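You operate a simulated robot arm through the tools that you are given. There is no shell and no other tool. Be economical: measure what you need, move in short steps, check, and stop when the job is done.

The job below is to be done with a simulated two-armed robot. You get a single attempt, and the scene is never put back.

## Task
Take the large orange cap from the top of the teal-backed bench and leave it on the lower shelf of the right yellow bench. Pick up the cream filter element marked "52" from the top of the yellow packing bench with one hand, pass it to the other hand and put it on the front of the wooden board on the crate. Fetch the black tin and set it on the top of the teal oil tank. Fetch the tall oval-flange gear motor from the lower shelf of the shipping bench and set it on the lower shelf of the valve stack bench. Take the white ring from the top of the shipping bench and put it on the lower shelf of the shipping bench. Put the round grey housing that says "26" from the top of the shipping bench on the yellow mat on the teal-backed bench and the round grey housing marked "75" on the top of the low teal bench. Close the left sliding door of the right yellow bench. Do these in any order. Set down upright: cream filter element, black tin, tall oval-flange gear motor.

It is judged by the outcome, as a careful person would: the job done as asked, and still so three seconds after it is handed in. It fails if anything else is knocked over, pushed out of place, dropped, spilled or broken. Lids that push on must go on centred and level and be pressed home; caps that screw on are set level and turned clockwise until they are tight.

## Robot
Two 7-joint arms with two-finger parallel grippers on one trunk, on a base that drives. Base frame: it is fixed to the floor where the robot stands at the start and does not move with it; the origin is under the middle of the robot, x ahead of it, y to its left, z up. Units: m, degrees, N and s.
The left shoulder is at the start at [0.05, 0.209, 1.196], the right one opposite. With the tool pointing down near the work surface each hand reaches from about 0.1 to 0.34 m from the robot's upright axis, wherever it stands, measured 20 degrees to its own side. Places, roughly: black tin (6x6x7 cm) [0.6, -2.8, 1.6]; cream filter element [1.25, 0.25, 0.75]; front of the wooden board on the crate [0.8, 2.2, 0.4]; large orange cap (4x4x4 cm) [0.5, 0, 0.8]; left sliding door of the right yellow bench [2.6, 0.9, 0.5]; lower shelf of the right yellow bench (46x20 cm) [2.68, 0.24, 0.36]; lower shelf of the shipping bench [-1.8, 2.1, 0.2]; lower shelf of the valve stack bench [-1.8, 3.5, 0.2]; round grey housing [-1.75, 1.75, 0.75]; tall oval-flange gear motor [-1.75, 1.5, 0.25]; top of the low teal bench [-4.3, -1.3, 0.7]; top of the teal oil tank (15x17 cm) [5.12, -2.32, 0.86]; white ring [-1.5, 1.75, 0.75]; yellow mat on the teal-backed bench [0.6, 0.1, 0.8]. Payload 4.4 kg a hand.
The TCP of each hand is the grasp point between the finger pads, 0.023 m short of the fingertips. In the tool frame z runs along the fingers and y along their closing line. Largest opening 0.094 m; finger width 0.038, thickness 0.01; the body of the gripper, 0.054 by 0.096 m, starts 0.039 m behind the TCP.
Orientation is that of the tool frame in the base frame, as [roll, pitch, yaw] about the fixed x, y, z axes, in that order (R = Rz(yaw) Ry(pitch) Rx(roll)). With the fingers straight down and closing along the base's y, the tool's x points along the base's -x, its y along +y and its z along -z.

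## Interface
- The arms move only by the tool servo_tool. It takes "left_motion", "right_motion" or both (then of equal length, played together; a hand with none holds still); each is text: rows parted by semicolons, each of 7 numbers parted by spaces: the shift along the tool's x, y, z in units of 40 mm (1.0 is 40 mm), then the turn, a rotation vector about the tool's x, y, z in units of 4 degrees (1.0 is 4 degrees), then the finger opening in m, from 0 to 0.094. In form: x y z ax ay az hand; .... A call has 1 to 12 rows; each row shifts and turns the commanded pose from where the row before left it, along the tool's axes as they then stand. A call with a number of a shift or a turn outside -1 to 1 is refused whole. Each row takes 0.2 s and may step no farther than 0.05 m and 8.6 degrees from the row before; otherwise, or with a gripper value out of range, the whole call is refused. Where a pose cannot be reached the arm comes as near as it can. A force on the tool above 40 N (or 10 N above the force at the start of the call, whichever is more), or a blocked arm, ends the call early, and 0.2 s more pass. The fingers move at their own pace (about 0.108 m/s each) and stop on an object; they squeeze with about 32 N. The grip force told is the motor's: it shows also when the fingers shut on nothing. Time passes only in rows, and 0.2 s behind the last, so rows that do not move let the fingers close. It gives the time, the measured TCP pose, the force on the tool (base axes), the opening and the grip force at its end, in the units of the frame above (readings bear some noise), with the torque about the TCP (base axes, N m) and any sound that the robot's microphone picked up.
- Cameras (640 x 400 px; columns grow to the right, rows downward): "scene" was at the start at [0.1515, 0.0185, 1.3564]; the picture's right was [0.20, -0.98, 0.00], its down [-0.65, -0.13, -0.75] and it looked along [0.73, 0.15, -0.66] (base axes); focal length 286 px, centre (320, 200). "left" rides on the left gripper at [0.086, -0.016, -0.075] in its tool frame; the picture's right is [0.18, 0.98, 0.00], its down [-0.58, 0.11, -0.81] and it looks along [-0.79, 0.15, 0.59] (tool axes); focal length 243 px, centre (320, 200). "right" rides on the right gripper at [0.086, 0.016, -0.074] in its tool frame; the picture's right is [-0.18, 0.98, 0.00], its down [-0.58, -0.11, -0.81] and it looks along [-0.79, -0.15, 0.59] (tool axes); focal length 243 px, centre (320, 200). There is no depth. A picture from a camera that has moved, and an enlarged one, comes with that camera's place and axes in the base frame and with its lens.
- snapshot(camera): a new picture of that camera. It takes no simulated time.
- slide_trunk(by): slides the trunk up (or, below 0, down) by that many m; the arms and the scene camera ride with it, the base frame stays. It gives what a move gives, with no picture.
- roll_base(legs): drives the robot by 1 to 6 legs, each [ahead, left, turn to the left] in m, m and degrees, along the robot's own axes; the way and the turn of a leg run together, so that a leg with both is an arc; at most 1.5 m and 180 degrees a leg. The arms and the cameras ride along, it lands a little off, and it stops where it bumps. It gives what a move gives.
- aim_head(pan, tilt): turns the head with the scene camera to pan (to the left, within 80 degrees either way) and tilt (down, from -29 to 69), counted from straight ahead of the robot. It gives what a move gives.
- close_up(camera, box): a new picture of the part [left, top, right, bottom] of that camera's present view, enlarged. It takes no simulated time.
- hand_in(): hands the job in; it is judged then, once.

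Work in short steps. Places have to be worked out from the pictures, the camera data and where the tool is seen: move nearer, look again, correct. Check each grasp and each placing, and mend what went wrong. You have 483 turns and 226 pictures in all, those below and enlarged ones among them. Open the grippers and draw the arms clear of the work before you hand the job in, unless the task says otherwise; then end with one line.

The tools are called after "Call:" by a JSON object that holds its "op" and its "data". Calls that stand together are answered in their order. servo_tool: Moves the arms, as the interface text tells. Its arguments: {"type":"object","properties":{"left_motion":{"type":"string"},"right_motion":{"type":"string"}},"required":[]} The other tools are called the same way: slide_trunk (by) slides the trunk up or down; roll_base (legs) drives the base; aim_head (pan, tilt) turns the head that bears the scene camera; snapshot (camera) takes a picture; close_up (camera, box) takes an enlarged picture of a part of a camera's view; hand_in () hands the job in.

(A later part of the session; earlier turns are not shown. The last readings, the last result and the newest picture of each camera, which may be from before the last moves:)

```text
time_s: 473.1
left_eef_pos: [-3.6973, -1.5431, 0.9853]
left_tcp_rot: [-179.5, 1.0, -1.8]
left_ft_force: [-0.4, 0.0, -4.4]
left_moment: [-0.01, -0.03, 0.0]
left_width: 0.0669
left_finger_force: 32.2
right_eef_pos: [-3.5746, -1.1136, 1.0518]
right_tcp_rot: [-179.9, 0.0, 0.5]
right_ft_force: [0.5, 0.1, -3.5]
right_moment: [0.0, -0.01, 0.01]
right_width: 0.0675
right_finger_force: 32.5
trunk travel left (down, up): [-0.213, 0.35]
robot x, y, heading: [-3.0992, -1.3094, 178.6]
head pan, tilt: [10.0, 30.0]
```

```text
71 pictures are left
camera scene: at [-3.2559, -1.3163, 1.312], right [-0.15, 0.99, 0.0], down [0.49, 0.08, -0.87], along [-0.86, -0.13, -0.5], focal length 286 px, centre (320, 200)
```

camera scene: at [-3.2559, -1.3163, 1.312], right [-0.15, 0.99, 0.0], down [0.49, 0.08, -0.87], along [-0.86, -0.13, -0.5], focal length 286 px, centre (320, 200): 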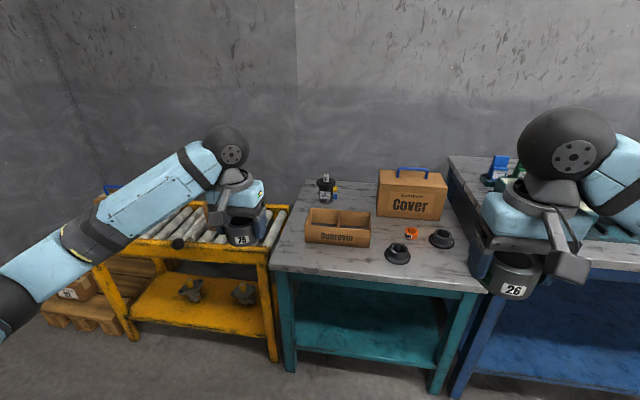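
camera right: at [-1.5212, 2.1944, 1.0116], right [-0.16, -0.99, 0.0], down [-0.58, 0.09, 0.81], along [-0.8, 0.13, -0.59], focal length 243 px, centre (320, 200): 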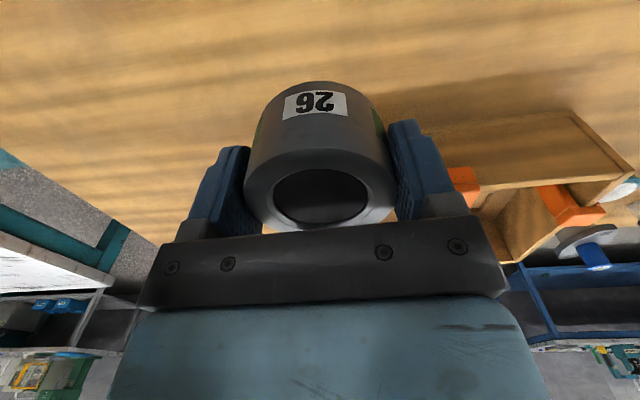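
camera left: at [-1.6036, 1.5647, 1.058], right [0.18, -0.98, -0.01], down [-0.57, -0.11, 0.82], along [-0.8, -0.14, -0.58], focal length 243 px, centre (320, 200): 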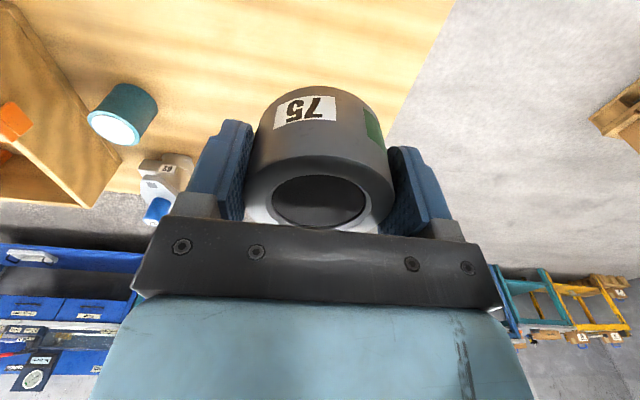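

Target free spot near the front of the teal bench ≈(−3.945, −1.42). Reposition.

Call:
{"op": "roll_base", "data": {"legs": [[0.22, -0.12, 1.4]]}}

Call:
{"op": "aim_head", "data": {"pan": 10, "tilt": 45}}

Call:
{"op": "snapshot", "data": {"camera": "scene"}}

Call:
{"op": "snapshot", "data": {"camera": "left"}}

```text
time_s: 474.9
left_eef_pos: [-3.9086, -1.4401, 0.9832]
left_tcp_rot: [-179.5, 1.0, -0.3]
left_ft_force: [-0.6, 0.7, -4.1]
left_moment: [0.0, -0.04, -0.01]
left_width: 0.067
left_finger_force: 32.1
right_eef_pos: [-3.7983, -1.0073, 1.052]
right_tcp_rot: [-180.0, 0.1, 2.1]
right_ft_force: [0.1, -0.5, -3.7]
right_moment: [-0.02, 0.01, 0.02]
right_width: 0.0671
right_finger_force: 31.8
trunk travel left (down, up): [-0.213, 0.35]
robot x, y, heading: [-3.3178, -1.1886, -179.4]
head pan, tilt: [10.0, 30.0]
```

```text
time_s: 475.7
left_eef_pos: [-3.907, -1.4401, 0.9847]
left_tcp_rot: [-179.5, 1.0, -0.3]
left_ft_force: [-0.3, -0.2, -3.6]
left_moment: [-0.01, 0.01, 0.03]
left_width: 0.0671
left_finger_force: 31.7
right_eef_pos: [-3.7976, -1.0065, 1.0522]
right_tcp_rot: [-179.9, 0.0, 2.1]
right_ft_force: [0.7, 0.1, -3.5]
right_moment: [0.0, -0.01, -0.03]
right_width: 0.067
right_finger_force: 32.1
trunk travel left (down, up): [-0.213, 0.35]
robot x, y, heading: [-3.318, -1.1861, -179.7]
head pan, tilt: [10.0, 45.0]
```

```text
70 pictures are left
camera scene: at [-3.4638, -1.1994, 1.2895], right [-0.18, 0.98, 0.0], down [0.7, 0.13, -0.71], along [-0.7, -0.13, -0.71], focal length 286 px, centre (320, 200)
```

scene: 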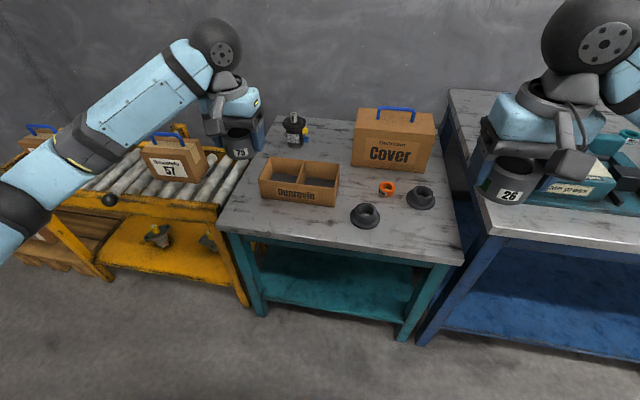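

```text
69 pictures are left
camera left: at [-3.819, -1.4263, 1.058], right [0.18, -0.98, -0.01], down [-0.57, -0.11, 0.82], along [-0.8, -0.14, -0.58], focal length 243 px, centre (320, 200)
```

left: 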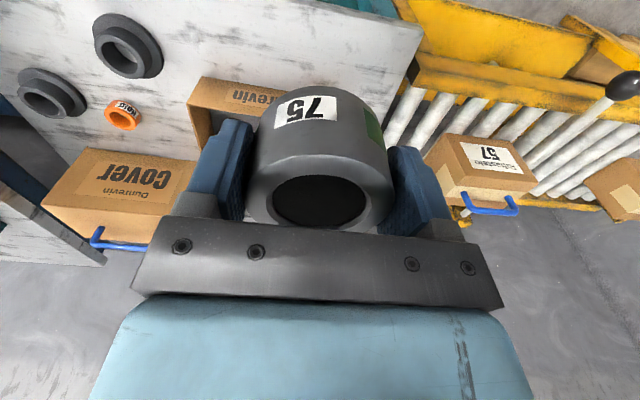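

By two-view triangulation the bench top is low (z≈0.58), front edge x≈−3.98; target (−4.06, −1.40). Raise the right hand clear, drive ahead 10 cm, and lower.

Call:
{"op": "servo_tool", "data": {"right_motion": "0.6 0 -1 0 0 0 0; 0.6 0 -1 0 0 0 0; 0.6 0 -1 0 0 0 0; 0.6 0 -1 0 0 0 0; 0 0 0 0 0 0 0"}}

Call:
{"op": "roll_base", "data": {"legs": [[0.12, -0.02, 0]]}}

Call:
{"op": "slide_trunk", "data": {"by": -0.15}}

Call:
{"op": "snapshot", "data": {"camera": "scene"}}

```text
time_s: 476.9
left_eef_pos: [-3.9088, -1.4407, 0.9831]
left_tcp_rot: [-179.5, 1.0, -0.3]
left_ft_force: [-0.4, 0.4, -2.6]
left_moment: [0.03, 0.01, 0.01]
left_width: 0.0668
left_finger_force: 31.7
right_eef_pos: [-3.7009, -1.0033, 1.2111]
right_tcp_rot: [-179.8, 0.0, 2.0]
right_ft_force: [0.0, -0.1, -3.3]
right_moment: [0.0, 0.01, 0.02]
right_width: 0.0672
right_finger_force: 32.2
trunk travel left (down, up): [-0.213, 0.35]
robot x, y, heading: [-3.3218, -1.1838, -179.5]
head pan, tilt: [10.0, 45.0]
```

```text
time_s: 478.1
left_eef_pos: [-4.0283, -1.4207, 0.9838]
left_tcp_rot: [-179.4, 1.0, -0.3]
left_ft_force: [-0.3, -0.4, -4.1]
left_moment: [0.02, 0.0, -0.02]
left_width: 0.067
left_finger_force: 32.0
right_eef_pos: [-3.8225, -0.9831, 1.2116]
right_tcp_rot: [-179.9, 0.1, 2.0]
right_ft_force: [-0.5, -0.1, -4.3]
right_moment: [-0.01, -0.01, 0.02]
right_width: 0.0673
right_finger_force: 31.8
trunk travel left (down, up): [-0.213, 0.35]
robot x, y, heading: [-3.436, -1.168, -179.8]
head pan, tilt: [10.0, 45.0]
```

```text
time_s: 479.9
left_eef_pos: [-4.0282, -1.4206, 0.8351]
left_tcp_rot: [-179.4, 1.1, -0.2]
left_ft_force: [0.5, -0.4, -2.7]
left_moment: [-0.02, -0.02, 0.02]
left_width: 0.0668
left_finger_force: 31.8
right_eef_pos: [-3.8205, -0.9821, 1.0615]
right_tcp_rot: [-179.9, 0.0, 1.9]
right_ft_force: [-0.4, 0.5, -2.7]
right_moment: [0.03, 0.01, -0.02]
right_width: 0.0671
right_finger_force: 31.3
trunk travel left (down, up): [-0.063, 0.5]
robot x, y, heading: [-3.4356, -1.1688, -179.8]
head pan, tilt: [10.0, 45.0]
```

```text
68 pictures are left
camera scene: at [-3.5837, -1.1794, 1.1395], right [-0.18, 0.98, 0.0], down [0.7, 0.12, -0.71], along [-0.7, -0.12, -0.71], focal length 286 px, centre (320, 200)
```

scene: 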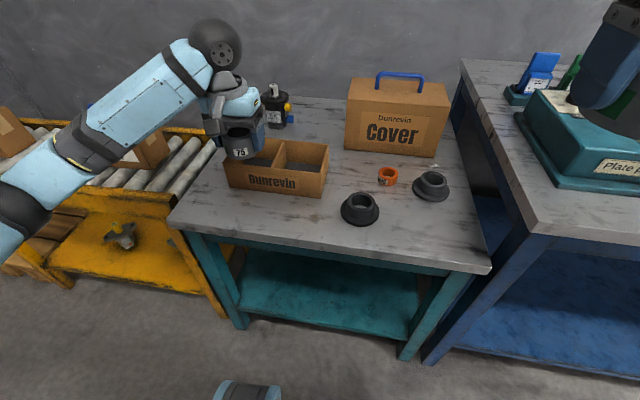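

Target refined to (−4.045, −1.41). Move and lower gently.

Call:
{"op": "servo_tool", "data": {"left_motion": "-0.42 -0.26 0.5 0 0 0 0; 0 0 0.9 0 0 0 0; 0 0 0.9 0 0 0 0; 0 0 0.9 0 0 0 0; 0 0 0.9 0 0 0 0; 0 0 0.6 0 0 0 0; 0 0 0 0 0 0 0"}}

Call:
{"op": "snapshot", "data": {"camera": "left"}}

Call:
{"op": "close_up", "data": {"camera": "scene", "box": [150, 80, 400, 270]}}

```text
time_s: 480.6
left_eef_pos: [-4.048, -1.4104, 0.7703]
left_tcp_rot: [-179.3, 2.0, -0.3]
left_ft_force: [7.6, 1.2, 14.8]
left_moment: [-0.56, 0.06, 0.19]
left_width: 0.0666
left_finger_force: 31.9
right_eef_pos: [-3.8209, -0.9834, 1.0618]
right_tcp_rot: [-179.9, 0.1, 2.1]
right_ft_force: [0.3, -0.5, -3.9]
right_moment: [0.02, -0.02, -0.02]
right_width: 0.0676
right_finger_force: 31.0
trunk travel left (down, up): [-0.063, 0.5]
robot x, y, heading: [-3.4344, -1.1654, -179.9]
head pan, tilt: [10.0, 45.0]
stopped in row 3 (left hand): the force on the tool passed its limit at 59 N (the readings are from after the stop); the commanded pose is now the measured one
```

```text
67 pictures are left
camera left: at [-3.9576, -1.3964, 0.8417], right [0.18, -0.98, -0.02], down [-0.55, -0.12, 0.82], along [-0.81, -0.14, -0.57], focal length 243 px, centre (320, 200)
```

left: 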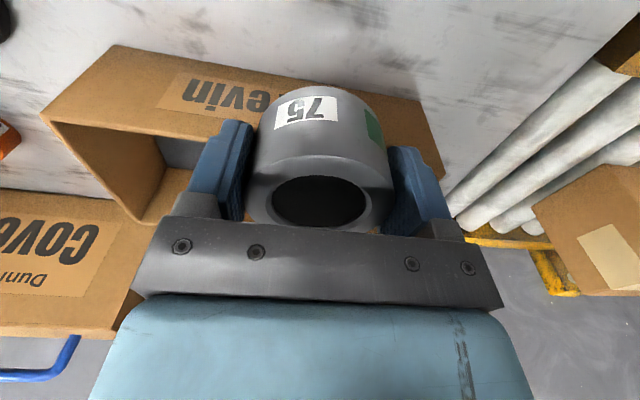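

```text
2.11 times, centred on (275, 175) of scene
camera zoom: at [-3.583, -1.1791, 1.1399], right [-0.18, 0.98, 0.0], down [0.7, 0.12, -0.71], along [-0.7, -0.13, -0.71], focal length 601 px, centre (415, 253)
```

zoom: 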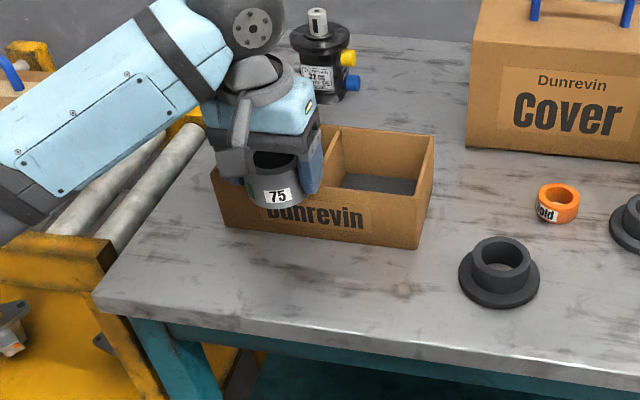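

The housing touched the tray's front wall — the bench is higher (~0.67) than computed. Raise at once and shift to the free spot in front of the tray (−3.985, −1.345).

Call:
{"op": "servo_tool", "data": {"left_motion": "0 0 -0.6 0 -0.2 0 0; 0 0 -0.8 0 0 0 0; 0.75 -0.8 0 0 0 0 0; 0.75 -0.8 0 0 0 0 0; 0 0 0 0 0 0 0"}}

Call:
{"op": "snapshot", "data": {"camera": "left"}}

Call:
{"op": "close_up", "data": {"camera": "scene", "box": [150, 80, 400, 270]}}

```text
time_s: 481.8
left_eef_pos: [-3.9867, -1.3485, 0.8191]
left_tcp_rot: [-179.3, 2.6, -0.2]
left_ft_force: [-0.1, -0.3, -3.4]
left_moment: [0.0, 0.0, -0.06]
left_width: 0.067
left_finger_force: 31.8
right_eef_pos: [-3.8221, -0.9847, 1.0612]
right_tcp_rot: [-179.9, 0.0, 2.1]
right_ft_force: [-0.4, 0.1, -3.5]
right_moment: [0.01, 0.01, 0.03]
right_width: 0.0673
right_finger_force: 32.3
trunk travel left (down, up): [-0.063, 0.5]
robot x, y, heading: [-3.4341, -1.1672, -179.8]
head pan, tilt: [10.0, 45.0]
```

```text
65 pictures are left
camera left: at [-3.896, -1.3341, 0.8916], right [0.18, -0.98, -0.02], down [-0.55, -0.12, 0.83], along [-0.82, -0.14, -0.56], focal length 243 px, centre (320, 200)
```

left: 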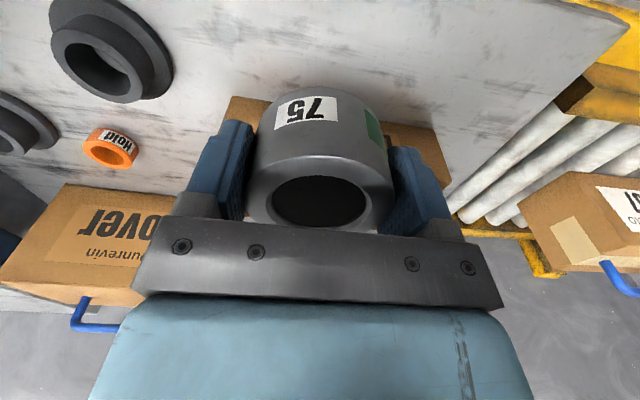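

```text
2.11 times, centred on (275, 175) of scene
camera zoom: at [-3.584, -1.1798, 1.1394], right [-0.18, 0.98, 0.0], down [0.7, 0.13, -0.71], along [-0.7, -0.13, -0.71], focal length 601 px, centre (415, 253)
```

zoom: 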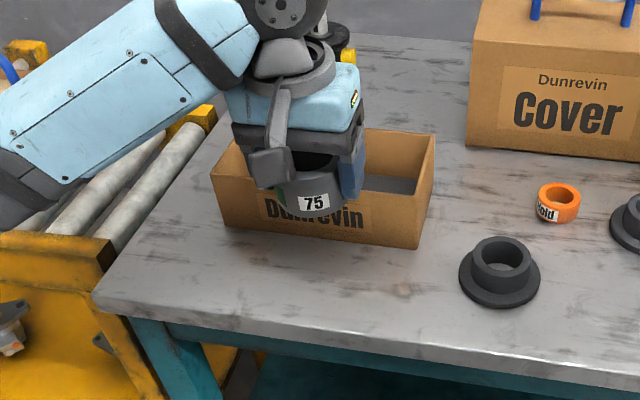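

Tray is intact and unmoved. Correct the slight pitch and lower in small steps.

Call:
{"op": "servo_tool", "data": {"left_motion": "0 0 0.6 0 0.6 0 0; 0 0 0.6 0 0 0 0; 0 0 0.5 0 0 0 0; 0 0 0.25 0 0 0 0; 0 0 0.15 0 0 0 0; 0 0 0.15 0 0 0 0; 0 0 0.15 0 0 0 0; 0 0 0.15 0 0 0 0; 0 0 0 0 0 0 0"}}

Call:
{"op": "close_up", "data": {"camera": "scene", "box": [150, 80, 400, 270]}}

```text
time_s: 483.8
left_eef_pos: [-3.9865, -1.3471, 0.7185]
left_tcp_rot: [-179.3, 0.2, -0.4]
left_ft_force: [0.4, 0.1, -3.1]
left_moment: [-0.01, -0.02, 0.02]
left_width: 0.067
left_finger_force: 31.7
right_eef_pos: [-3.8214, -0.9833, 1.0618]
right_tcp_rot: [-179.8, 0.0, 2.1]
right_ft_force: [0.9, -0.3, -3.4]
right_moment: [0.0, -0.01, 0.02]
right_width: 0.0671
right_finger_force: 32.0
trunk travel left (down, up): [-0.063, 0.5]
robot x, y, heading: [-3.4378, -1.1629, -179.7]
head pan, tilt: [10.0, 45.0]
```

```text
2.11 times, centred on (275, 175) of scene
camera zoom: at [-3.5839, -1.1796, 1.1394], right [-0.18, 0.98, 0.0], down [0.7, 0.13, -0.71], along [-0.7, -0.13, -0.71], focal length 601 px, centre (415, 253)
```

zoom: 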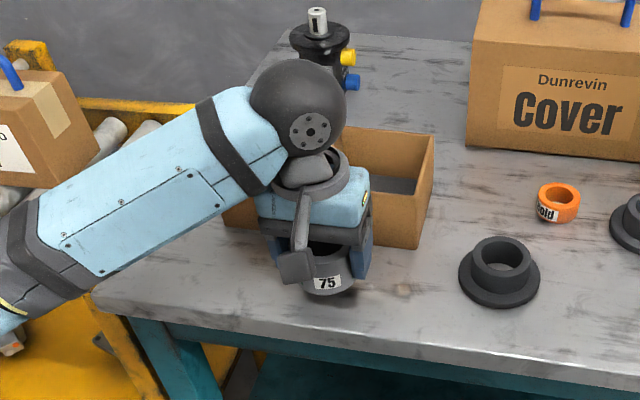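

Call:
{"op": "servo_tool", "data": {"left_motion": "0 0 0.15 0 0 0 0; 0 0 0.15 0 0 0 0; 0 0 0.12 0 0 0 0; 0 0 0.12 0 0 0 0; 0 0 0.1 0 0 0 0; 0 0 0.1 0 0 0 0; 0 0 0.1 0 0 0 0; 0 0 0.1 0 0 0 0; 0 0 0 0 0 0 0"}}

Call:
{"op": "snapshot", "data": {"camera": "left"}}

```text
time_s: 485.8
left_eef_pos: [-3.9875, -1.3456, 0.6836]
left_tcp_rot: [-179.3, 0.4, -0.3]
left_ft_force: [0.5, -4.0, 32.9]
left_moment: [-1.32, -0.12, 0.1]
left_width: 0.0669
left_finger_force: 32.0
right_eef_pos: [-3.8186, -0.9836, 1.0625]
right_tcp_rot: [-180.0, 0.2, 2.1]
right_ft_force: [-0.4, -0.5, -3.1]
right_moment: [0.03, 0.01, 0.01]
right_width: 0.0674
right_finger_force: 31.8
trunk travel left (down, up): [-0.063, 0.5]
robot x, y, heading: [-3.4404, -1.1665, -179.9]
head pan, tilt: [10.0, 45.0]
```

```text
62 pictures are left
camera left: at [-3.8982, -1.331, 0.7582], right [0.18, -0.98, -0.01], down [-0.58, -0.12, 0.81], along [-0.8, -0.14, -0.59], focal length 243 px, centre (320, 200)
```

left: 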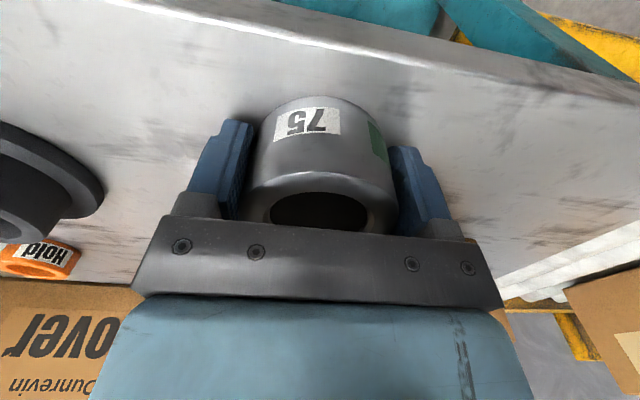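

Seated (33 N). Release and rise.

Call:
{"op": "servo_tool", "data": {"left_motion": "0 0 -0.05 0 0 0 0.075; 0 0 0 0 0 0 0.085; 0 0 0 0 0 0 0.085; 0 0 -0.6 0 0 0 0.085; 0 0 -1 0 0 0 0.085; 0 0 -1 0 0 0 0.085; 0.3 0 -1 0 0 0 0.085; 0.3 0 -1 0 0 0 0.085; 0 0 0 0 0 0 0.085"}}

Call:
{"op": "close_up", "data": {"camera": "scene", "box": [150, 80, 400, 270]}}

```text
time_s: 487.8
left_eef_pos: [-3.9607, -1.3473, 0.8704]
left_tcp_rot: [-179.3, 0.2, -0.3]
left_ft_force: [0.7, 0.7, -0.2]
left_moment: [-0.01, 0.01, -0.01]
left_width: 0.0849
left_finger_force: 0.0
right_eef_pos: [-3.8213, -0.9846, 1.0618]
right_tcp_rot: [-179.8, 0.0, 2.0]
right_ft_force: [-0.4, -0.9, -2.8]
right_moment: [-0.01, -0.02, -0.01]
right_width: 0.0672
right_finger_force: 31.9
trunk travel left (down, up): [-0.063, 0.5]
robot x, y, heading: [-3.438, -1.1671, -179.6]
head pan, tilt: [10.0, 45.0]
```

```text
2.11 times, centred on (275, 175) of scene
camera zoom: at [-3.5838, -1.1797, 1.1394], right [-0.18, 0.98, 0.0], down [0.7, 0.13, -0.71], along [-0.7, -0.13, -0.71], focal length 601 px, centre (415, 253)
```

zoom: 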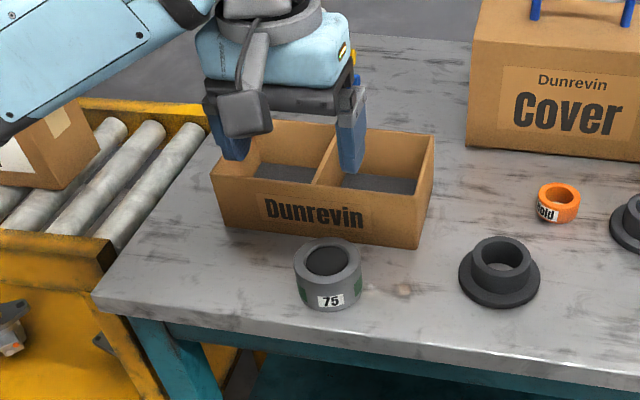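

Housing 75 placed. Now drive back east toward the teal-backed bench with housing 26.

Call:
{"op": "slide_trunk", "data": {"by": 0.25}}

Call:
{"op": "roll_base", "data": {"legs": [[-0.4, 0.15, 0], [-1.3, 0, 0], [-1.1, 0, 0], [0, 0, 180]]}}

Call:
{"op": "aim_head", "data": {"pan": 30, "tilt": 30}}

Call:
{"op": "snapshot", "data": {"camera": "scene"}}

```text
time_s: 490.4
left_eef_pos: [-3.9617, -1.3467, 1.12]
left_tcp_rot: [-179.3, 0.1, -0.3]
left_ft_force: [1.0, 0.0, 0.4]
left_moment: [0.0, 0.01, 0.01]
left_width: 0.0849
left_finger_force: 0.0
right_eef_pos: [-3.8196, -0.9834, 1.3111]
right_tcp_rot: [-179.8, 0.0, 2.0]
right_ft_force: [-0.5, 0.0, -3.6]
right_moment: [0.04, -0.03, 0.01]
right_width: 0.0674
right_finger_force: 32.1
trunk travel left (down, up): [-0.313, 0.25]
robot x, y, heading: [-3.4387, -1.1682, -179.7]
head pan, tilt: [10.0, 45.0]
```

```text
time_s: 511.8
left_eef_pos: [-0.1188, -1.148, 1.1194]
left_tcp_rot: [-179.2, 0.1, -179.5]
left_ft_force: [-1.0, 0.5, 0.4]
left_moment: [-0.02, 0.01, -0.04]
left_width: 0.0849
left_finger_force: 0.0
right_eef_pos: [-0.2541, -1.5129, 1.3117]
right_tcp_rot: [-179.9, 0.0, -177.2]
right_ft_force: [0.4, 0.1, -3.2]
right_moment: [0.02, -0.03, 0.03]
right_width: 0.0673
right_finger_force: 31.7
trunk travel left (down, up): [-0.313, 0.25]
robot x, y, heading: [-0.6358, -1.3339, 0.8]
head pan, tilt: [10.0, 45.0]
```

```text
time_s: 512.6
left_eef_pos: [-0.1178, -1.1478, 1.1183]
left_tcp_rot: [-179.3, 0.1, -179.6]
left_ft_force: [-0.3, 0.2, 0.7]
left_moment: [0.0, -0.04, -0.03]
left_width: 0.0851
left_finger_force: 0.0
right_eef_pos: [-0.2545, -1.515, 1.3117]
right_tcp_rot: [-179.9, 0.0, -177.2]
right_ft_force: [-0.2, -0.1, -3.2]
right_moment: [0.01, 0.02, -0.01]
right_width: 0.0672
right_finger_force: 32.1
trunk travel left (down, up): [-0.313, 0.25]
robot x, y, heading: [-0.6407, -1.3358, 0.9]
head pan, tilt: [30.0, 30.0]
```

```text
60 pictures are left
camera scene: at [-0.4926, -1.286, 1.412], right [0.51, -0.86, 0.0], down [-0.43, -0.26, -0.87], along [0.74, 0.44, -0.5], focal length 286 px, centre (320, 200)
```

scene: 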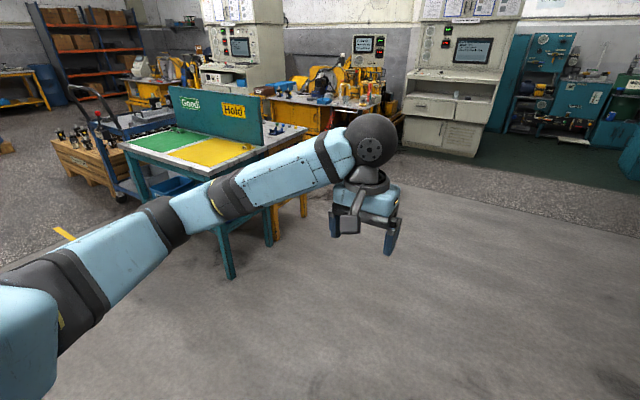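

Call:
{"op": "roll_base", "data": {"legs": [[0, 1.5, -0.9], [0.55, 0.1, 0]]}}

Call:
{"op": "aim_head", "data": {"pan": -5, "tilt": 48}}

Call:
{"op": "snapshot", "data": {"camera": "scene"}}

```text
time_s: 528.7
left_eef_pos: [0.4061, 0.4623, 1.119]
left_tcp_rot: [-179.3, 0.1, -179.1]
left_ft_force: [-0.4, 0.2, 0.4]
left_moment: [0.01, 0.01, 0.02]
left_width: 0.0854
left_finger_force: 0.2
right_eef_pos: [0.2738, 0.0968, 1.3114]
right_tcp_rot: [-179.8, 0.0, -176.7]
right_ft_force: [-0.3, 0.4, -3.4]
right_moment: [-0.03, 0.0, -0.03]
right_width: 0.0671
right_finger_force: 31.8
trunk travel left (down, up): [-0.313, 0.25]
robot x, y, heading: [-0.1141, 0.2688, 1.4]
head pan, tilt: [30.0, 30.0]
```

```text
time_s: 529.7
left_eef_pos: [0.4077, 0.4627, 1.1187]
left_tcp_rot: [-179.3, 0.1, -179.1]
left_ft_force: [0.4, 1.3, -0.1]
left_moment: [-0.01, 0.01, 0.0]
left_width: 0.0848
left_finger_force: 0.1
right_eef_pos: [0.2741, 0.0966, 1.3124]
right_tcp_rot: [-180.0, 0.0, -176.8]
right_ft_force: [0.2, 0.3, -3.8]
right_moment: [0.0, -0.01, -0.03]
right_width: 0.0672
right_finger_force: 32.6
trunk travel left (down, up): [-0.313, 0.25]
robot x, y, heading: [-0.114, 0.2762, 1.3]
head pan, tilt: [-5.0, 48.0]
```

```text
59 pictures are left
camera scene: at [0.0349, 0.2705, 1.3853], right [-0.06, -1.0, 0.0], down [-0.74, 0.05, -0.67], along [0.67, -0.04, -0.74], focal length 286 px, centre (320, 200)
```

scene: 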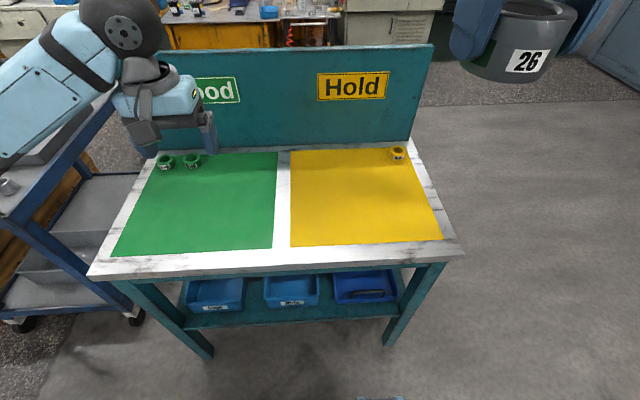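

Mat centre ≈(0.555, 0.115). Drive 10 cm ahead and lower the housing over the mat.

Call:
{"op": "roll_base", "data": {"legs": [[0.1, 0, -1.3]]}}

Call:
{"op": "servo_tool", "data": {"right_motion": "-0.4 0 0.9 0 0 0 0; -0.4 0 0.9 0 0 0 0; -0.4 0 0.9 0 0 0 0; -0.4 0 0.9 0 0 0 0; -0.4 0 0.9 0 0 0 0; -0.4 0 0.9 0 0 0 0; -0.4 0 0.9 0 0 0 0; -0.4 0 0.9 0 0 0 0; -0.4 0 0.9 0 0 0 0; -0.4 0 0.9 0 0 0 0; -0.3 0 0.9 0 0 0 0; 0 0 0 0 0 0 0"}}

Call:
{"op": "snapshot", "data": {"camera": "scene"}}

Call:
{"op": "snapshot", "data": {"camera": "right"}}

```text
time_s: 530.9
left_eef_pos: [0.512, 0.4531, 1.1198]
left_tcp_rot: [-179.3, 0.1, 179.6]
left_ft_force: [0.1, 0.0, 0.0]
left_moment: [-0.01, 0.01, -0.02]
left_width: 0.0849
left_finger_force: 0.1
right_eef_pos: [0.3701, 0.09, 1.3125]
right_tcp_rot: [-179.9, 0.0, -178.0]
right_ft_force: [0.1, 0.3, -3.3]
right_moment: [0.01, 0.05, 0.01]
right_width: 0.0672
right_finger_force: 31.8
trunk travel left (down, up): [-0.313, 0.25]
robot x, y, heading: [-0.0086, 0.2681, 0.2]
head pan, tilt: [-5.0, 48.0]
```

```text
time_s: 533.5
left_eef_pos: [0.5112, 0.4533, 1.1198]
left_tcp_rot: [-179.4, 0.1, 179.8]
left_ft_force: [-0.3, 0.6, 0.0]
left_moment: [0.01, 0.0, 0.02]
left_width: 0.0851
left_finger_force: 0.1
right_eef_pos: [0.5424, 0.0959, 0.9171]
right_tcp_rot: [-179.9, 0.0, -178.0]
right_ft_force: [0.0, -0.5, -3.6]
right_moment: [0.01, 0.0, 0.02]
right_width: 0.0671
right_finger_force: 32.2
trunk travel left (down, up): [-0.313, 0.25]
robot x, y, heading: [-0.013, 0.2753, 0.1]
head pan, tilt: [-5.0, 48.0]
```

```text
58 pictures are left
camera scene: at [0.1353, 0.2687, 1.3853], right [-0.08, -1.0, 0.0], down [-0.74, 0.06, -0.67], along [0.67, -0.06, -0.74], focal length 286 px, centre (320, 200)
```

scene: 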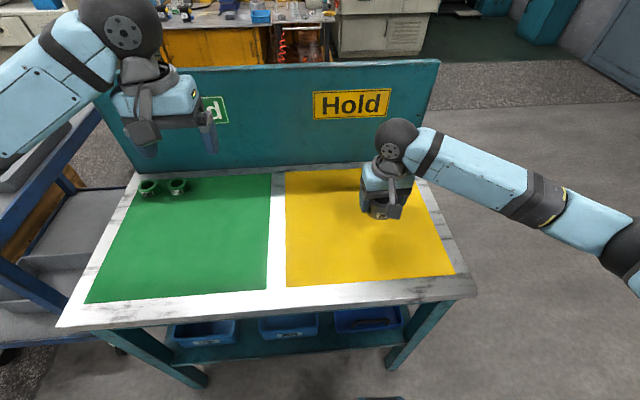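

```text
57 pictures are left
camera right: at [0.4543, 0.108, 0.9907], right [0.15, 0.99, 0.0], down [0.58, -0.09, 0.81], along [0.8, -0.12, -0.59], focal length 243 px, centre (320, 200)
```

right: 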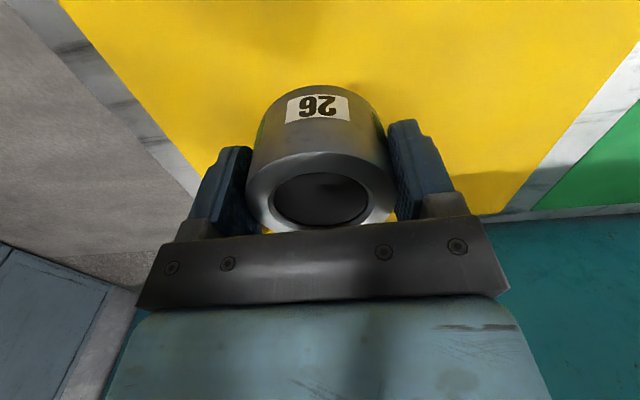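

Over the mat. Lower to contact.

Call:
{"op": "servo_tool", "data": {"right_motion": "0 0 0.8 0 0 0 0; 0 0 0.8 0 0 0 0; 0 0 0.2 0 0 0 0; 0 0 0.12 0 0 0 0; 0 0 0.12 0 0 0 0; 0 0 0.12 0 0 0 0; 0 0 0.12 0 0 0 0; 0 0 0.12 0 0 0 0; 0 0 0.12 0 0 0 0; 0 0 0 0 0 0 0"}}

```text
time_s: 535.1
left_eef_pos: [0.5093, 0.4528, 1.1212]
left_tcp_rot: [-179.3, 0.2, 179.5]
left_ft_force: [0.7, 0.2, 0.5]
left_moment: [-0.02, 0.01, -0.02]
left_width: 0.0851
left_finger_force: 0.0
right_eef_pos: [0.5454, 0.0968, 0.8315]
right_tcp_rot: [179.9, 0.6, -178.0]
right_ft_force: [-8.4, -1.4, 21.9]
right_moment: [-0.5, 0.78, -0.1]
right_width: 0.0671
right_finger_force: 32.2
trunk travel left (down, up): [-0.313, 0.25]
robot x, y, heading: [-0.0122, 0.2733, 0.2]
head pan, tilt: [-5.0, 48.0]
stopped in row 8 (right hand): the force on the tool passed its limit at 45 N (the readings are from after the stop); the commanded pose is now the measured one
```

Contact. Release and rise.

Call:
{"op": "servo_tool", "data": {"right_motion": "0 0 -0.05 0 0 0 0.075; 0 0 0 0 0 0 0.085; 0 0 0 0 0 0 0.085; 0 0 -0.6 0 0 0 0.085; 0 0 -1 0 0 0 0.085; 0 0 -1 0 0 0 0.085; 0 0 -1 0 0 0 0.085; 0.3 -0.5 -1 0 0 0 0.085; 0.3 -0.5 -1 0 0 0 0.085; 0 0 0 0 0 0 0.085"}}

Call:
{"op": "snapshot", "data": {"camera": "scene"}}

```text
time_s: 537.3
left_eef_pos: [0.5113, 0.4524, 1.1191]
left_tcp_rot: [-179.3, 0.1, 179.6]
left_ft_force: [-0.2, -0.4, -0.1]
left_moment: [0.01, 0.02, 0.04]
left_width: 0.085
left_finger_force: 0.1
right_eef_pos: [0.5195, 0.0536, 1.055]
right_tcp_rot: [179.9, 0.4, -178.0]
right_ft_force: [0.5, 0.4, 0.0]
right_moment: [0.01, 0.03, -0.01]
right_width: 0.0851
right_finger_force: 0.0
trunk travel left (down, up): [-0.313, 0.25]
robot x, y, heading: [-0.0133, 0.2776, 0.0]
head pan, tilt: [-5.0, 48.0]
```

```text
56 pictures are left
camera scene: at [0.1359, 0.2687, 1.3852], right [-0.09, -1.0, 0.0], down [-0.74, 0.06, -0.67], along [0.67, -0.06, -0.74], focal length 286 px, centre (320, 200)
```

scene: 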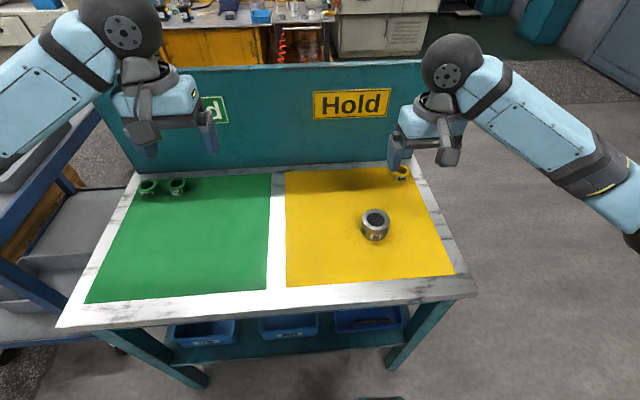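

Housing 26 is on the yellow mat. Now fetch the black tin: drive to the pillar and face −y.

Call:
{"op": "roll_base", "data": {"legs": [[-0.2, 0, 0], [0, -1.2, 0], [0, -0.9, 0], [0.6, 0, 0], [0, 0, -90]]}}

Call:
{"op": "slide_trunk", "data": {"by": 0.24}}

Call:
{"op": "aim_head", "data": {"pan": 0, "tilt": 5}}

Call:
{"op": "snapshot", "data": {"camera": "scene"}}

```text
time_s: 564.2
left_eef_pos: [0.6377, -2.3592, 1.1199]
left_tcp_rot: [-179.3, 0.3, 93.0]
left_ft_force: [-0.7, 0.7, 0.9]
left_moment: [0.02, -0.01, 0.0]
left_width: 0.0851
left_finger_force: 0.0
right_eef_pos: [0.2401, -2.3909, 1.0561]
right_tcp_rot: [180.0, 0.5, 95.4]
right_ft_force: [-0.6, -0.8, 0.1]
right_moment: [0.0, -0.03, 0.01]
right_width: 0.0849
right_finger_force: 0.0
trunk travel left (down, up): [-0.313, 0.25]
robot x, y, heading: [0.427, -1.8504, -86.6]
head pan, tilt: [-5.0, 48.0]
```

```text
time_s: 566.8
left_eef_pos: [0.6371, -2.3607, 1.3601]
left_tcp_rot: [-179.4, 0.0, 92.9]
left_ft_force: [-0.3, 0.4, -0.3]
left_moment: [0.01, -0.01, -0.01]
left_width: 0.085
left_finger_force: 0.0
right_eef_pos: [0.2388, -2.391, 1.2951]
right_tcp_rot: [180.0, 0.4, 95.2]
right_ft_force: [0.4, 0.6, -1.0]
right_moment: [-0.02, 0.03, 0.02]
right_width: 0.0852
right_finger_force: 0.1
trunk travel left (down, up): [-0.553, 0.01]
robot x, y, heading: [0.4286, -1.8476, -86.6]
head pan, tilt: [-5.0, 48.0]
```

```text
time_s: 567.9
left_eef_pos: [0.6387, -2.3596, 1.3593]
left_tcp_rot: [-179.3, 0.1, 92.9]
left_ft_force: [-0.5, 0.0, 0.2]
left_moment: [-0.02, 0.01, -0.01]
left_width: 0.0851
left_finger_force: 0.0
right_eef_pos: [0.2382, -2.39, 1.2953]
right_tcp_rot: [-180.0, 0.4, 95.2]
right_ft_force: [0.8, -0.7, 0.7]
right_moment: [-0.01, -0.01, -0.02]
right_width: 0.0848
right_finger_force: 0.1
trunk travel left (down, up): [-0.553, 0.01]
robot x, y, heading: [0.428, -1.8505, -86.8]
head pan, tilt: [0.0, 5.0]
```

```text
55 pictures are left
camera scene: at [0.44, -2.0045, 1.6925], right [-1.0, -0.06, 0.0], down [-0.01, 0.09, -1.0], along [0.06, -0.99, -0.09], focal length 286 px, centre (320, 200)
```

scene: 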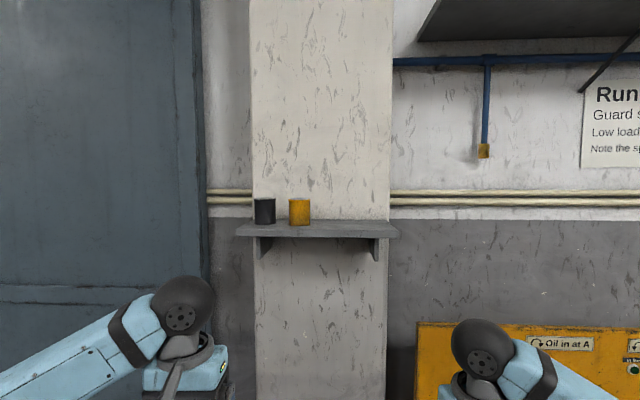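

Black tin at about (0.65, −2.82), z≈1.55–1.62, yellow tin 4 cm to its right. Square heading and pitch the left tool.

Call:
{"op": "roll_base", "data": {"legs": [[0, 0, -3.2]]}}

Call:
{"op": "servo_tool", "data": {"left_motion": "0 0 -0.5 0 -1 0 0.08; 0 0 -0.5 0 -1 0 0.08; 0 0 -0.5 0 -1 0 0.08; 0 0 -0.5 0 -1 0 0.08; 0 0 0 0 -1 0 0.08; 0 0 0 0 -1 0 0.08; 0 0 0 0 -1 0 0.08; 0 0 0 0 -1 0 0.08; 0 0 0 0 -1 0 0.08; 0 0 0 0 -1 0 0.08; 0 0 0 0 -1 0 0.08; 0 0 0 0 -1 0 0.08"}}

Call:
{"op": "snapshot", "data": {"camera": "scene"}}

```text
time_s: 568.7
left_eef_pos: [0.6126, -2.3707, 1.3589]
left_tcp_rot: [-179.2, 0.1, 89.8]
left_ft_force: [-0.1, 0.5, 0.3]
left_moment: [0.02, 0.06, 0.02]
left_width: 0.0849
left_finger_force: 0.0
right_eef_pos: [0.2127, -2.3808, 1.2955]
right_tcp_rot: [-179.9, 0.6, 92.1]
right_ft_force: [-0.3, -1.6, 0.3]
right_moment: [0.01, 0.02, 0.0]
right_width: 0.085
right_finger_force: 0.1
trunk travel left (down, up): [-0.553, 0.01]
robot x, y, heading: [0.4302, -1.8511, -89.9]
head pan, tilt: [0.0, 5.0]
```

```text
time_s: 571.3
left_eef_pos: [0.6101, -2.3627, 1.4387]
left_tcp_rot: [-179.1, 48.2, 90.5]
left_ft_force: [0.4, -0.3, -0.3]
left_moment: [0.03, 0.01, -0.01]
left_width: 0.0799
left_finger_force: 0.1
right_eef_pos: [0.2103, -2.3804, 1.2968]
right_tcp_rot: [-180.0, 0.6, 92.1]
right_ft_force: [0.2, -0.7, -1.0]
right_moment: [-0.03, -0.01, -0.02]
right_width: 0.0853
right_finger_force: 0.0
trunk travel left (down, up): [-0.553, 0.01]
robot x, y, heading: [0.4275, -1.8475, -89.7]
head pan, tilt: [0.0, 5.0]
```

```text
54 pictures are left
camera scene: at [0.4317, -2.0046, 1.6926], right [-1.0, 0.0, 0.0], down [0.0, 0.09, -1.0], along [0.0, -1.0, -0.09], focal length 286 px, centre (320, 200)
```

scene: 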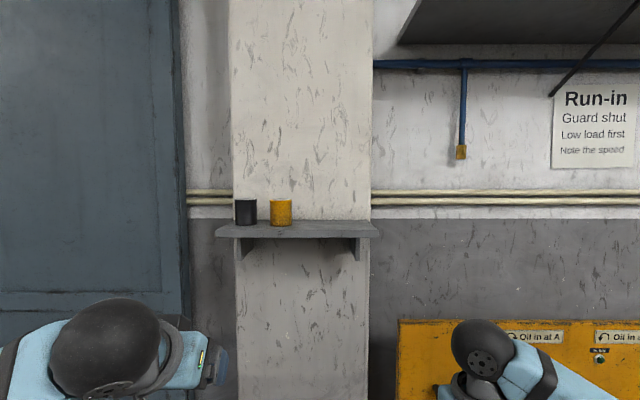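

Raise the left hand to tin height and look through its camera.

Call:
{"op": "servo_tool", "data": {"left_motion": "-0.745 0.25 -0.667 0 0 0 0.08; -0.745 0.25 -0.667 0 0 0 0.08; -0.745 0.25 -0.667 0 0 0 0.08; -0.745 0.25 -0.667 0 0 0 0.08; 0 0 0 0 0 0 0.08"}}

Call:
{"op": "snapshot", "data": {"camera": "left"}}

```text
time_s: 572.5
left_eef_pos: [0.6519, -2.3628, 1.5999]
left_tcp_rot: [-179.0, 48.0, 90.4]
left_ft_force: [0.2, -1.0, -0.2]
left_moment: [-0.02, 0.01, 0.0]
left_width: 0.08
left_finger_force: 0.1
right_eef_pos: [0.2107, -2.3804, 1.2956]
right_tcp_rot: [180.0, 0.4, 92.1]
right_ft_force: [-0.9, -0.6, 0.3]
right_moment: [0.01, 0.01, -0.01]
right_width: 0.0847
right_finger_force: 0.0
trunk travel left (down, up): [-0.553, 0.01]
robot x, y, heading: [0.4286, -1.8481, -89.7]
head pan, tilt: [0.0, 5.0]
```

```text
53 pictures are left
camera left: at [0.6367, -2.2501, 1.5855], right [0.98, 0.12, -0.15], down [0.12, 0.21, 0.97], along [0.15, -0.97, 0.19], focal length 243 px, centre (320, 200)
```

left: 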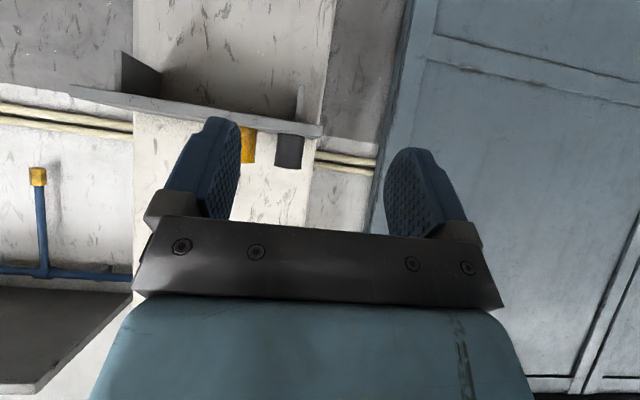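

Tin centre ≈(0.637, −2.795, 1.59). Align x, drive ahead 0.3 m, and re-check.

Call:
{"op": "servo_tool", "data": {"left_motion": "0 -0.37 0 0 0 0 0.08; -0.15 0 -0.13 0 0 0 0.08; 0 0 0 0 0 0 0.08"}}

Call:
{"op": "roll_base", "data": {"legs": [[0.3, 0, 0]]}}

Call:
{"op": "snapshot", "data": {"camera": "left"}}

Call:
{"op": "snapshot", "data": {"camera": "scene"}}

```text
time_s: 573.3
left_eef_pos: [0.6393, -2.3625, 1.607]
left_tcp_rot: [-179.1, 48.2, 90.7]
left_ft_force: [0.5, 0.1, 0.1]
left_moment: [0.03, 0.0, -0.01]
left_width: 0.0802
left_finger_force: 0.1
right_eef_pos: [0.2106, -2.3805, 1.2952]
right_tcp_rot: [-180.0, 0.5, 92.1]
right_ft_force: [0.0, 0.7, 0.1]
right_moment: [-0.03, 0.0, -0.02]
right_width: 0.0848
right_finger_force: 0.0
trunk travel left (down, up): [-0.553, 0.01]
robot x, y, heading: [0.4298, -1.8462, -89.9]
head pan, tilt: [0.0, 5.0]
```

```text
time_s: 575.0
left_eef_pos: [0.6454, -2.6016, 1.6075]
left_tcp_rot: [-179.5, 48.1, 90.3]
left_ft_force: [-0.6, -0.7, 0.0]
left_moment: [0.01, -0.04, 0.04]
left_width: 0.0797
left_finger_force: 0.0
right_eef_pos: [0.22, -2.6193, 1.2935]
right_tcp_rot: [179.7, 0.4, 92.2]
right_ft_force: [-0.8, 0.4, 0.2]
right_moment: [0.07, -0.09, -0.02]
right_width: 0.0851
right_finger_force: 0.2
trunk travel left (down, up): [-0.553, 0.01]
robot x, y, heading: [0.445, -2.0845, -89.6]
head pan, tilt: [0.0, 5.0]
stopped in leg 1: the robot was blocked; the commanded pose is now the measured one
```

```text
52 pictures are left
camera left: at [0.6306, -2.4878, 1.5933], right [0.98, 0.12, -0.14], down [0.11, 0.21, 0.97], along [0.15, -0.97, 0.19], focal length 243 px, centre (320, 200)
```

left: 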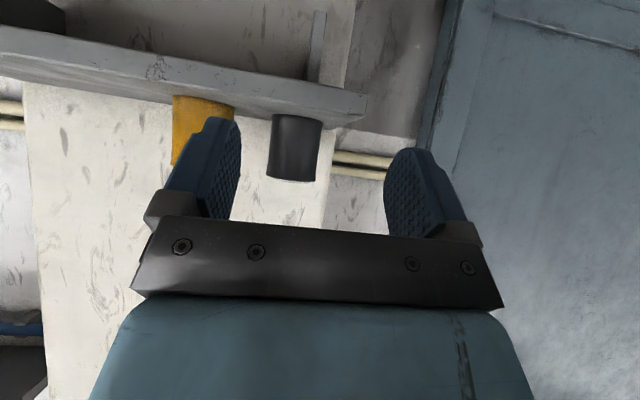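

```text
51 pictures are left
camera scene: at [0.4382, -2.2441, 1.6922], right [-1.0, -0.01, -0.01], down [0.0, 0.09, -1.0], along [0.01, -1.0, -0.09], focal length 286 px, centre (320, 200)
```

scene: 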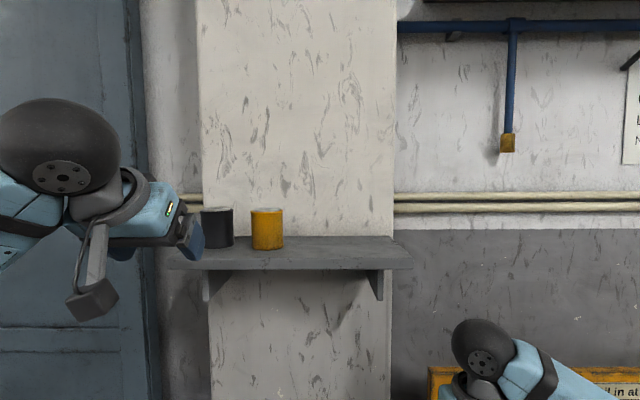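

The base bumped something lightly; back off 2 cm and use the arm for the rest. Tin at (0.639, −2.78).

Call:
{"op": "roll_base", "data": {"legs": [[-0.02, 0.02, 0]]}}

Call:
{"op": "servo_tool", "data": {"left_motion": "-0.6 -0.2 0.67 0 0 0 0.08; -0.6 -0.2 0.67 0 0 0 0.08; -0.6 -0.2 0.67 0 0 0 0.08; -0.5 0 0.56 0 0 0 0.08; 0 0 0 0 0 0 0.08"}}

Call:
{"op": "snapshot", "data": {"camera": "left"}}

Call:
{"op": "close_up", "data": {"camera": "scene", "box": [100, 120, 360, 300]}}

```text
time_s: 575.9
left_eef_pos: [0.6715, -2.5812, 1.6062]
left_tcp_rot: [-179.2, 47.9, 90.6]
left_ft_force: [0.1, 0.6, 0.1]
left_moment: [0.0, -0.01, 0.02]
left_width: 0.0801
left_finger_force: 0.0
right_eef_pos: [0.2447, -2.6011, 1.2933]
right_tcp_rot: [179.9, 0.3, 92.4]
right_ft_force: [0.2, 0.4, -0.6]
right_moment: [0.03, -0.04, 0.01]
right_width: 0.0848
right_finger_force: 0.1
trunk travel left (down, up): [-0.553, 0.01]
robot x, y, heading: [0.4622, -2.0664, -89.5]
head pan, tilt: [0.0, 5.0]
```

```text
time_s: 577.1
left_eef_pos: [0.6492, -2.7137, 1.6074]
left_tcp_rot: [-179.0, 48.3, 90.7]
left_ft_force: [0.3, -0.3, 0.8]
left_moment: [0.02, 0.0, -0.02]
left_width: 0.0801
left_finger_force: 0.2
right_eef_pos: [0.2452, -2.5981, 1.2957]
right_tcp_rot: [180.0, 0.5, 92.3]
right_ft_force: [-0.7, 0.3, 1.2]
right_moment: [0.0, -0.04, 0.02]
right_width: 0.0852
right_finger_force: 0.1
trunk travel left (down, up): [-0.553, 0.01]
robot x, y, heading: [0.4622, -2.0639, -89.5]
head pan, tilt: [0.0, 5.0]
```

```text
50 pictures are left
camera left: at [0.6341, -2.6024, 1.5932], right [0.98, 0.12, -0.15], down [0.12, 0.21, 0.97], along [0.15, -0.97, 0.2], focal length 243 px, centre (320, 200)
```

left: 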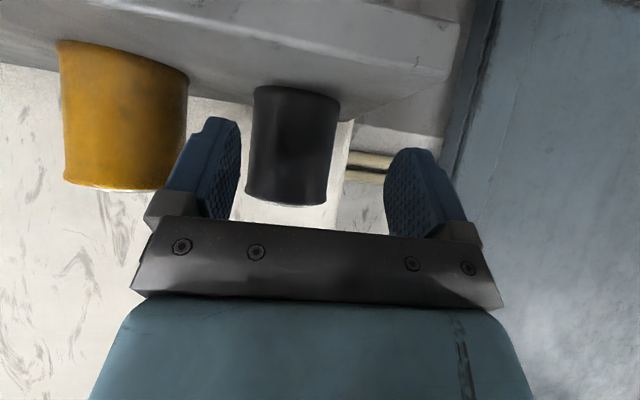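

```text
2.22 times, centred on (230, 210) of scene
camera zoom: at [0.4666, -2.2212, 1.6926], right [-1.0, -0.01, 0.0], down [0.0, 0.09, -1.0], along [0.01, -1.0, -0.09], focal length 634 px, centre (520, 178)
```

zoom: 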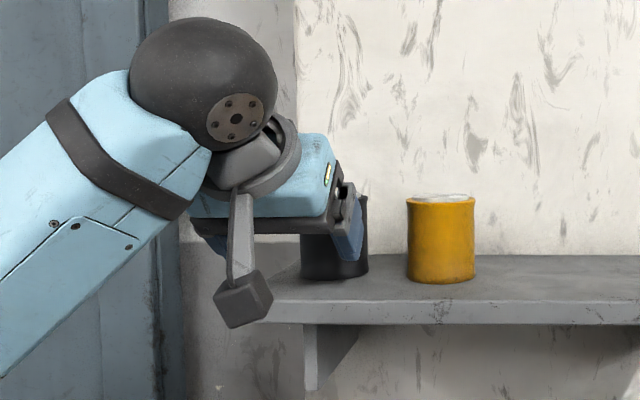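

Tin centre (0.636, −2.775). Shift 13 mm laterally, then forward and grip.

Call:
{"op": "servo_tool", "data": {"left_motion": "0 -0.33 0 0 0 0 0.08; -0.3 0 0.42 0 0 0 0.08; -0.3 0 0.42 0 0 0 0.08; -0.28 0 0.42 0 0 0 0.08; 0 0 0 0 0 0 0.08"}}

Call:
{"op": "snapshot", "data": {"camera": "left"}}

```text
time_s: 578.3
left_eef_pos: [0.6362, -2.7776, 1.5991]
left_tcp_rot: [-179.0, 48.3, 90.7]
left_ft_force: [0.4, -0.1, 0.1]
left_moment: [0.0, 0.03, 0.04]
left_width: 0.0799
left_finger_force: 0.1
right_eef_pos: [0.2478, -2.597, 1.2947]
right_tcp_rot: [-179.9, 0.4, 92.3]
right_ft_force: [-0.3, 0.0, -0.3]
right_moment: [0.01, -0.01, 0.02]
right_width: 0.0851
right_finger_force: 0.2
trunk travel left (down, up): [-0.553, 0.01]
robot x, y, heading: [0.4635, -2.0666, -89.7]
head pan, tilt: [0.0, 5.0]
```

```text
48 pictures are left
camera left: at [0.6208, -2.6657, 1.5852], right [0.98, 0.12, -0.15], down [0.12, 0.21, 0.97], along [0.15, -0.97, 0.19], focal length 243 px, centre (320, 200)
```

left: 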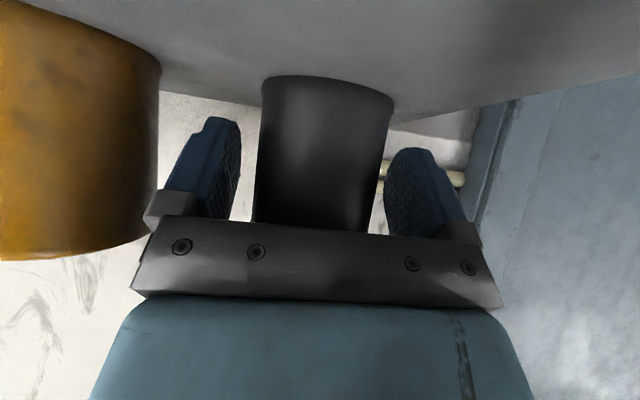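

Tin is centred between the fingers. Close and lift slightly.

Call:
{"op": "servo_tool", "data": {"left_motion": "0 0 0 0 0 0 0.06; 0 0 0 0 0 0 0; 0 0 0 0 0 0 0; 0 0 0 0 0 0 0"}}

Call:
{"op": "servo_tool", "data": {"left_motion": "-0.4 0 -0.35 0 0 0 0; -0.4 0 -0.35 0 0 0 0; 0 0 0 0 0 0 0"}}

Call:
{"op": "snapshot", "data": {"camera": "left"}}

```text
time_s: 579.3
left_eef_pos: [0.6367, -2.7781, 1.5996]
left_tcp_rot: [-179.1, 48.2, 90.7]
left_ft_force: [0.2, -0.8, 0.4]
left_moment: [-0.02, -0.09, -0.02]
left_width: 0.0592
left_finger_force: 31.9
right_eef_pos: [0.2467, -2.5988, 1.2946]
right_tcp_rot: [-179.9, 0.5, 92.3]
right_ft_force: [-0.7, -0.1, -0.1]
right_moment: [0.0, 0.0, 0.0]
right_width: 0.0851
right_finger_force: 0.1
trunk travel left (down, up): [-0.553, 0.01]
robot x, y, heading: [0.4628, -2.0662, -89.4]
head pan, tilt: [0.0, 5.0]
```

```text
time_s: 580.1
left_eef_pos: [0.6373, -2.7782, 1.6417]
left_tcp_rot: [-179.1, 48.1, 90.6]
left_ft_force: [-0.3, -0.2, -2.2]
left_moment: [0.01, 0.01, -0.01]
left_width: 0.0592
left_finger_force: 31.9
right_eef_pos: [0.2465, -2.5989, 1.2954]
right_tcp_rot: [-179.9, 0.5, 92.3]
right_ft_force: [0.2, 0.2, -0.1]
right_moment: [-0.02, -0.02, -0.01]
right_width: 0.0851
right_finger_force: 0.0
trunk travel left (down, up): [-0.553, 0.01]
robot x, y, heading: [0.4629, -2.0627, -89.4]
head pan, tilt: [0.0, 5.0]
```

```text
47 pictures are left
camera left: at [0.6223, -2.6659, 1.6272], right [0.98, 0.12, -0.15], down [0.12, 0.21, 0.97], along [0.15, -0.97, 0.19], focal length 243 px, centre (320, 200)
```

left: 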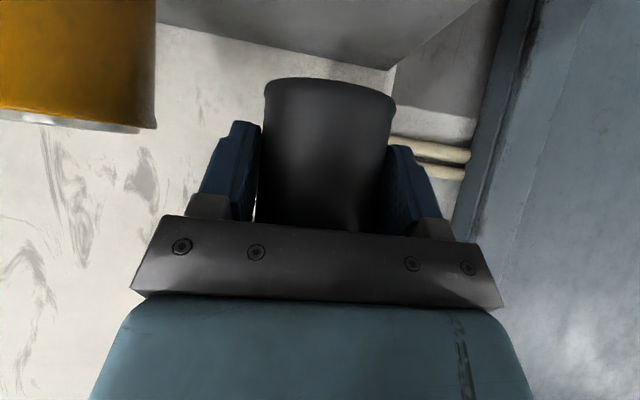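

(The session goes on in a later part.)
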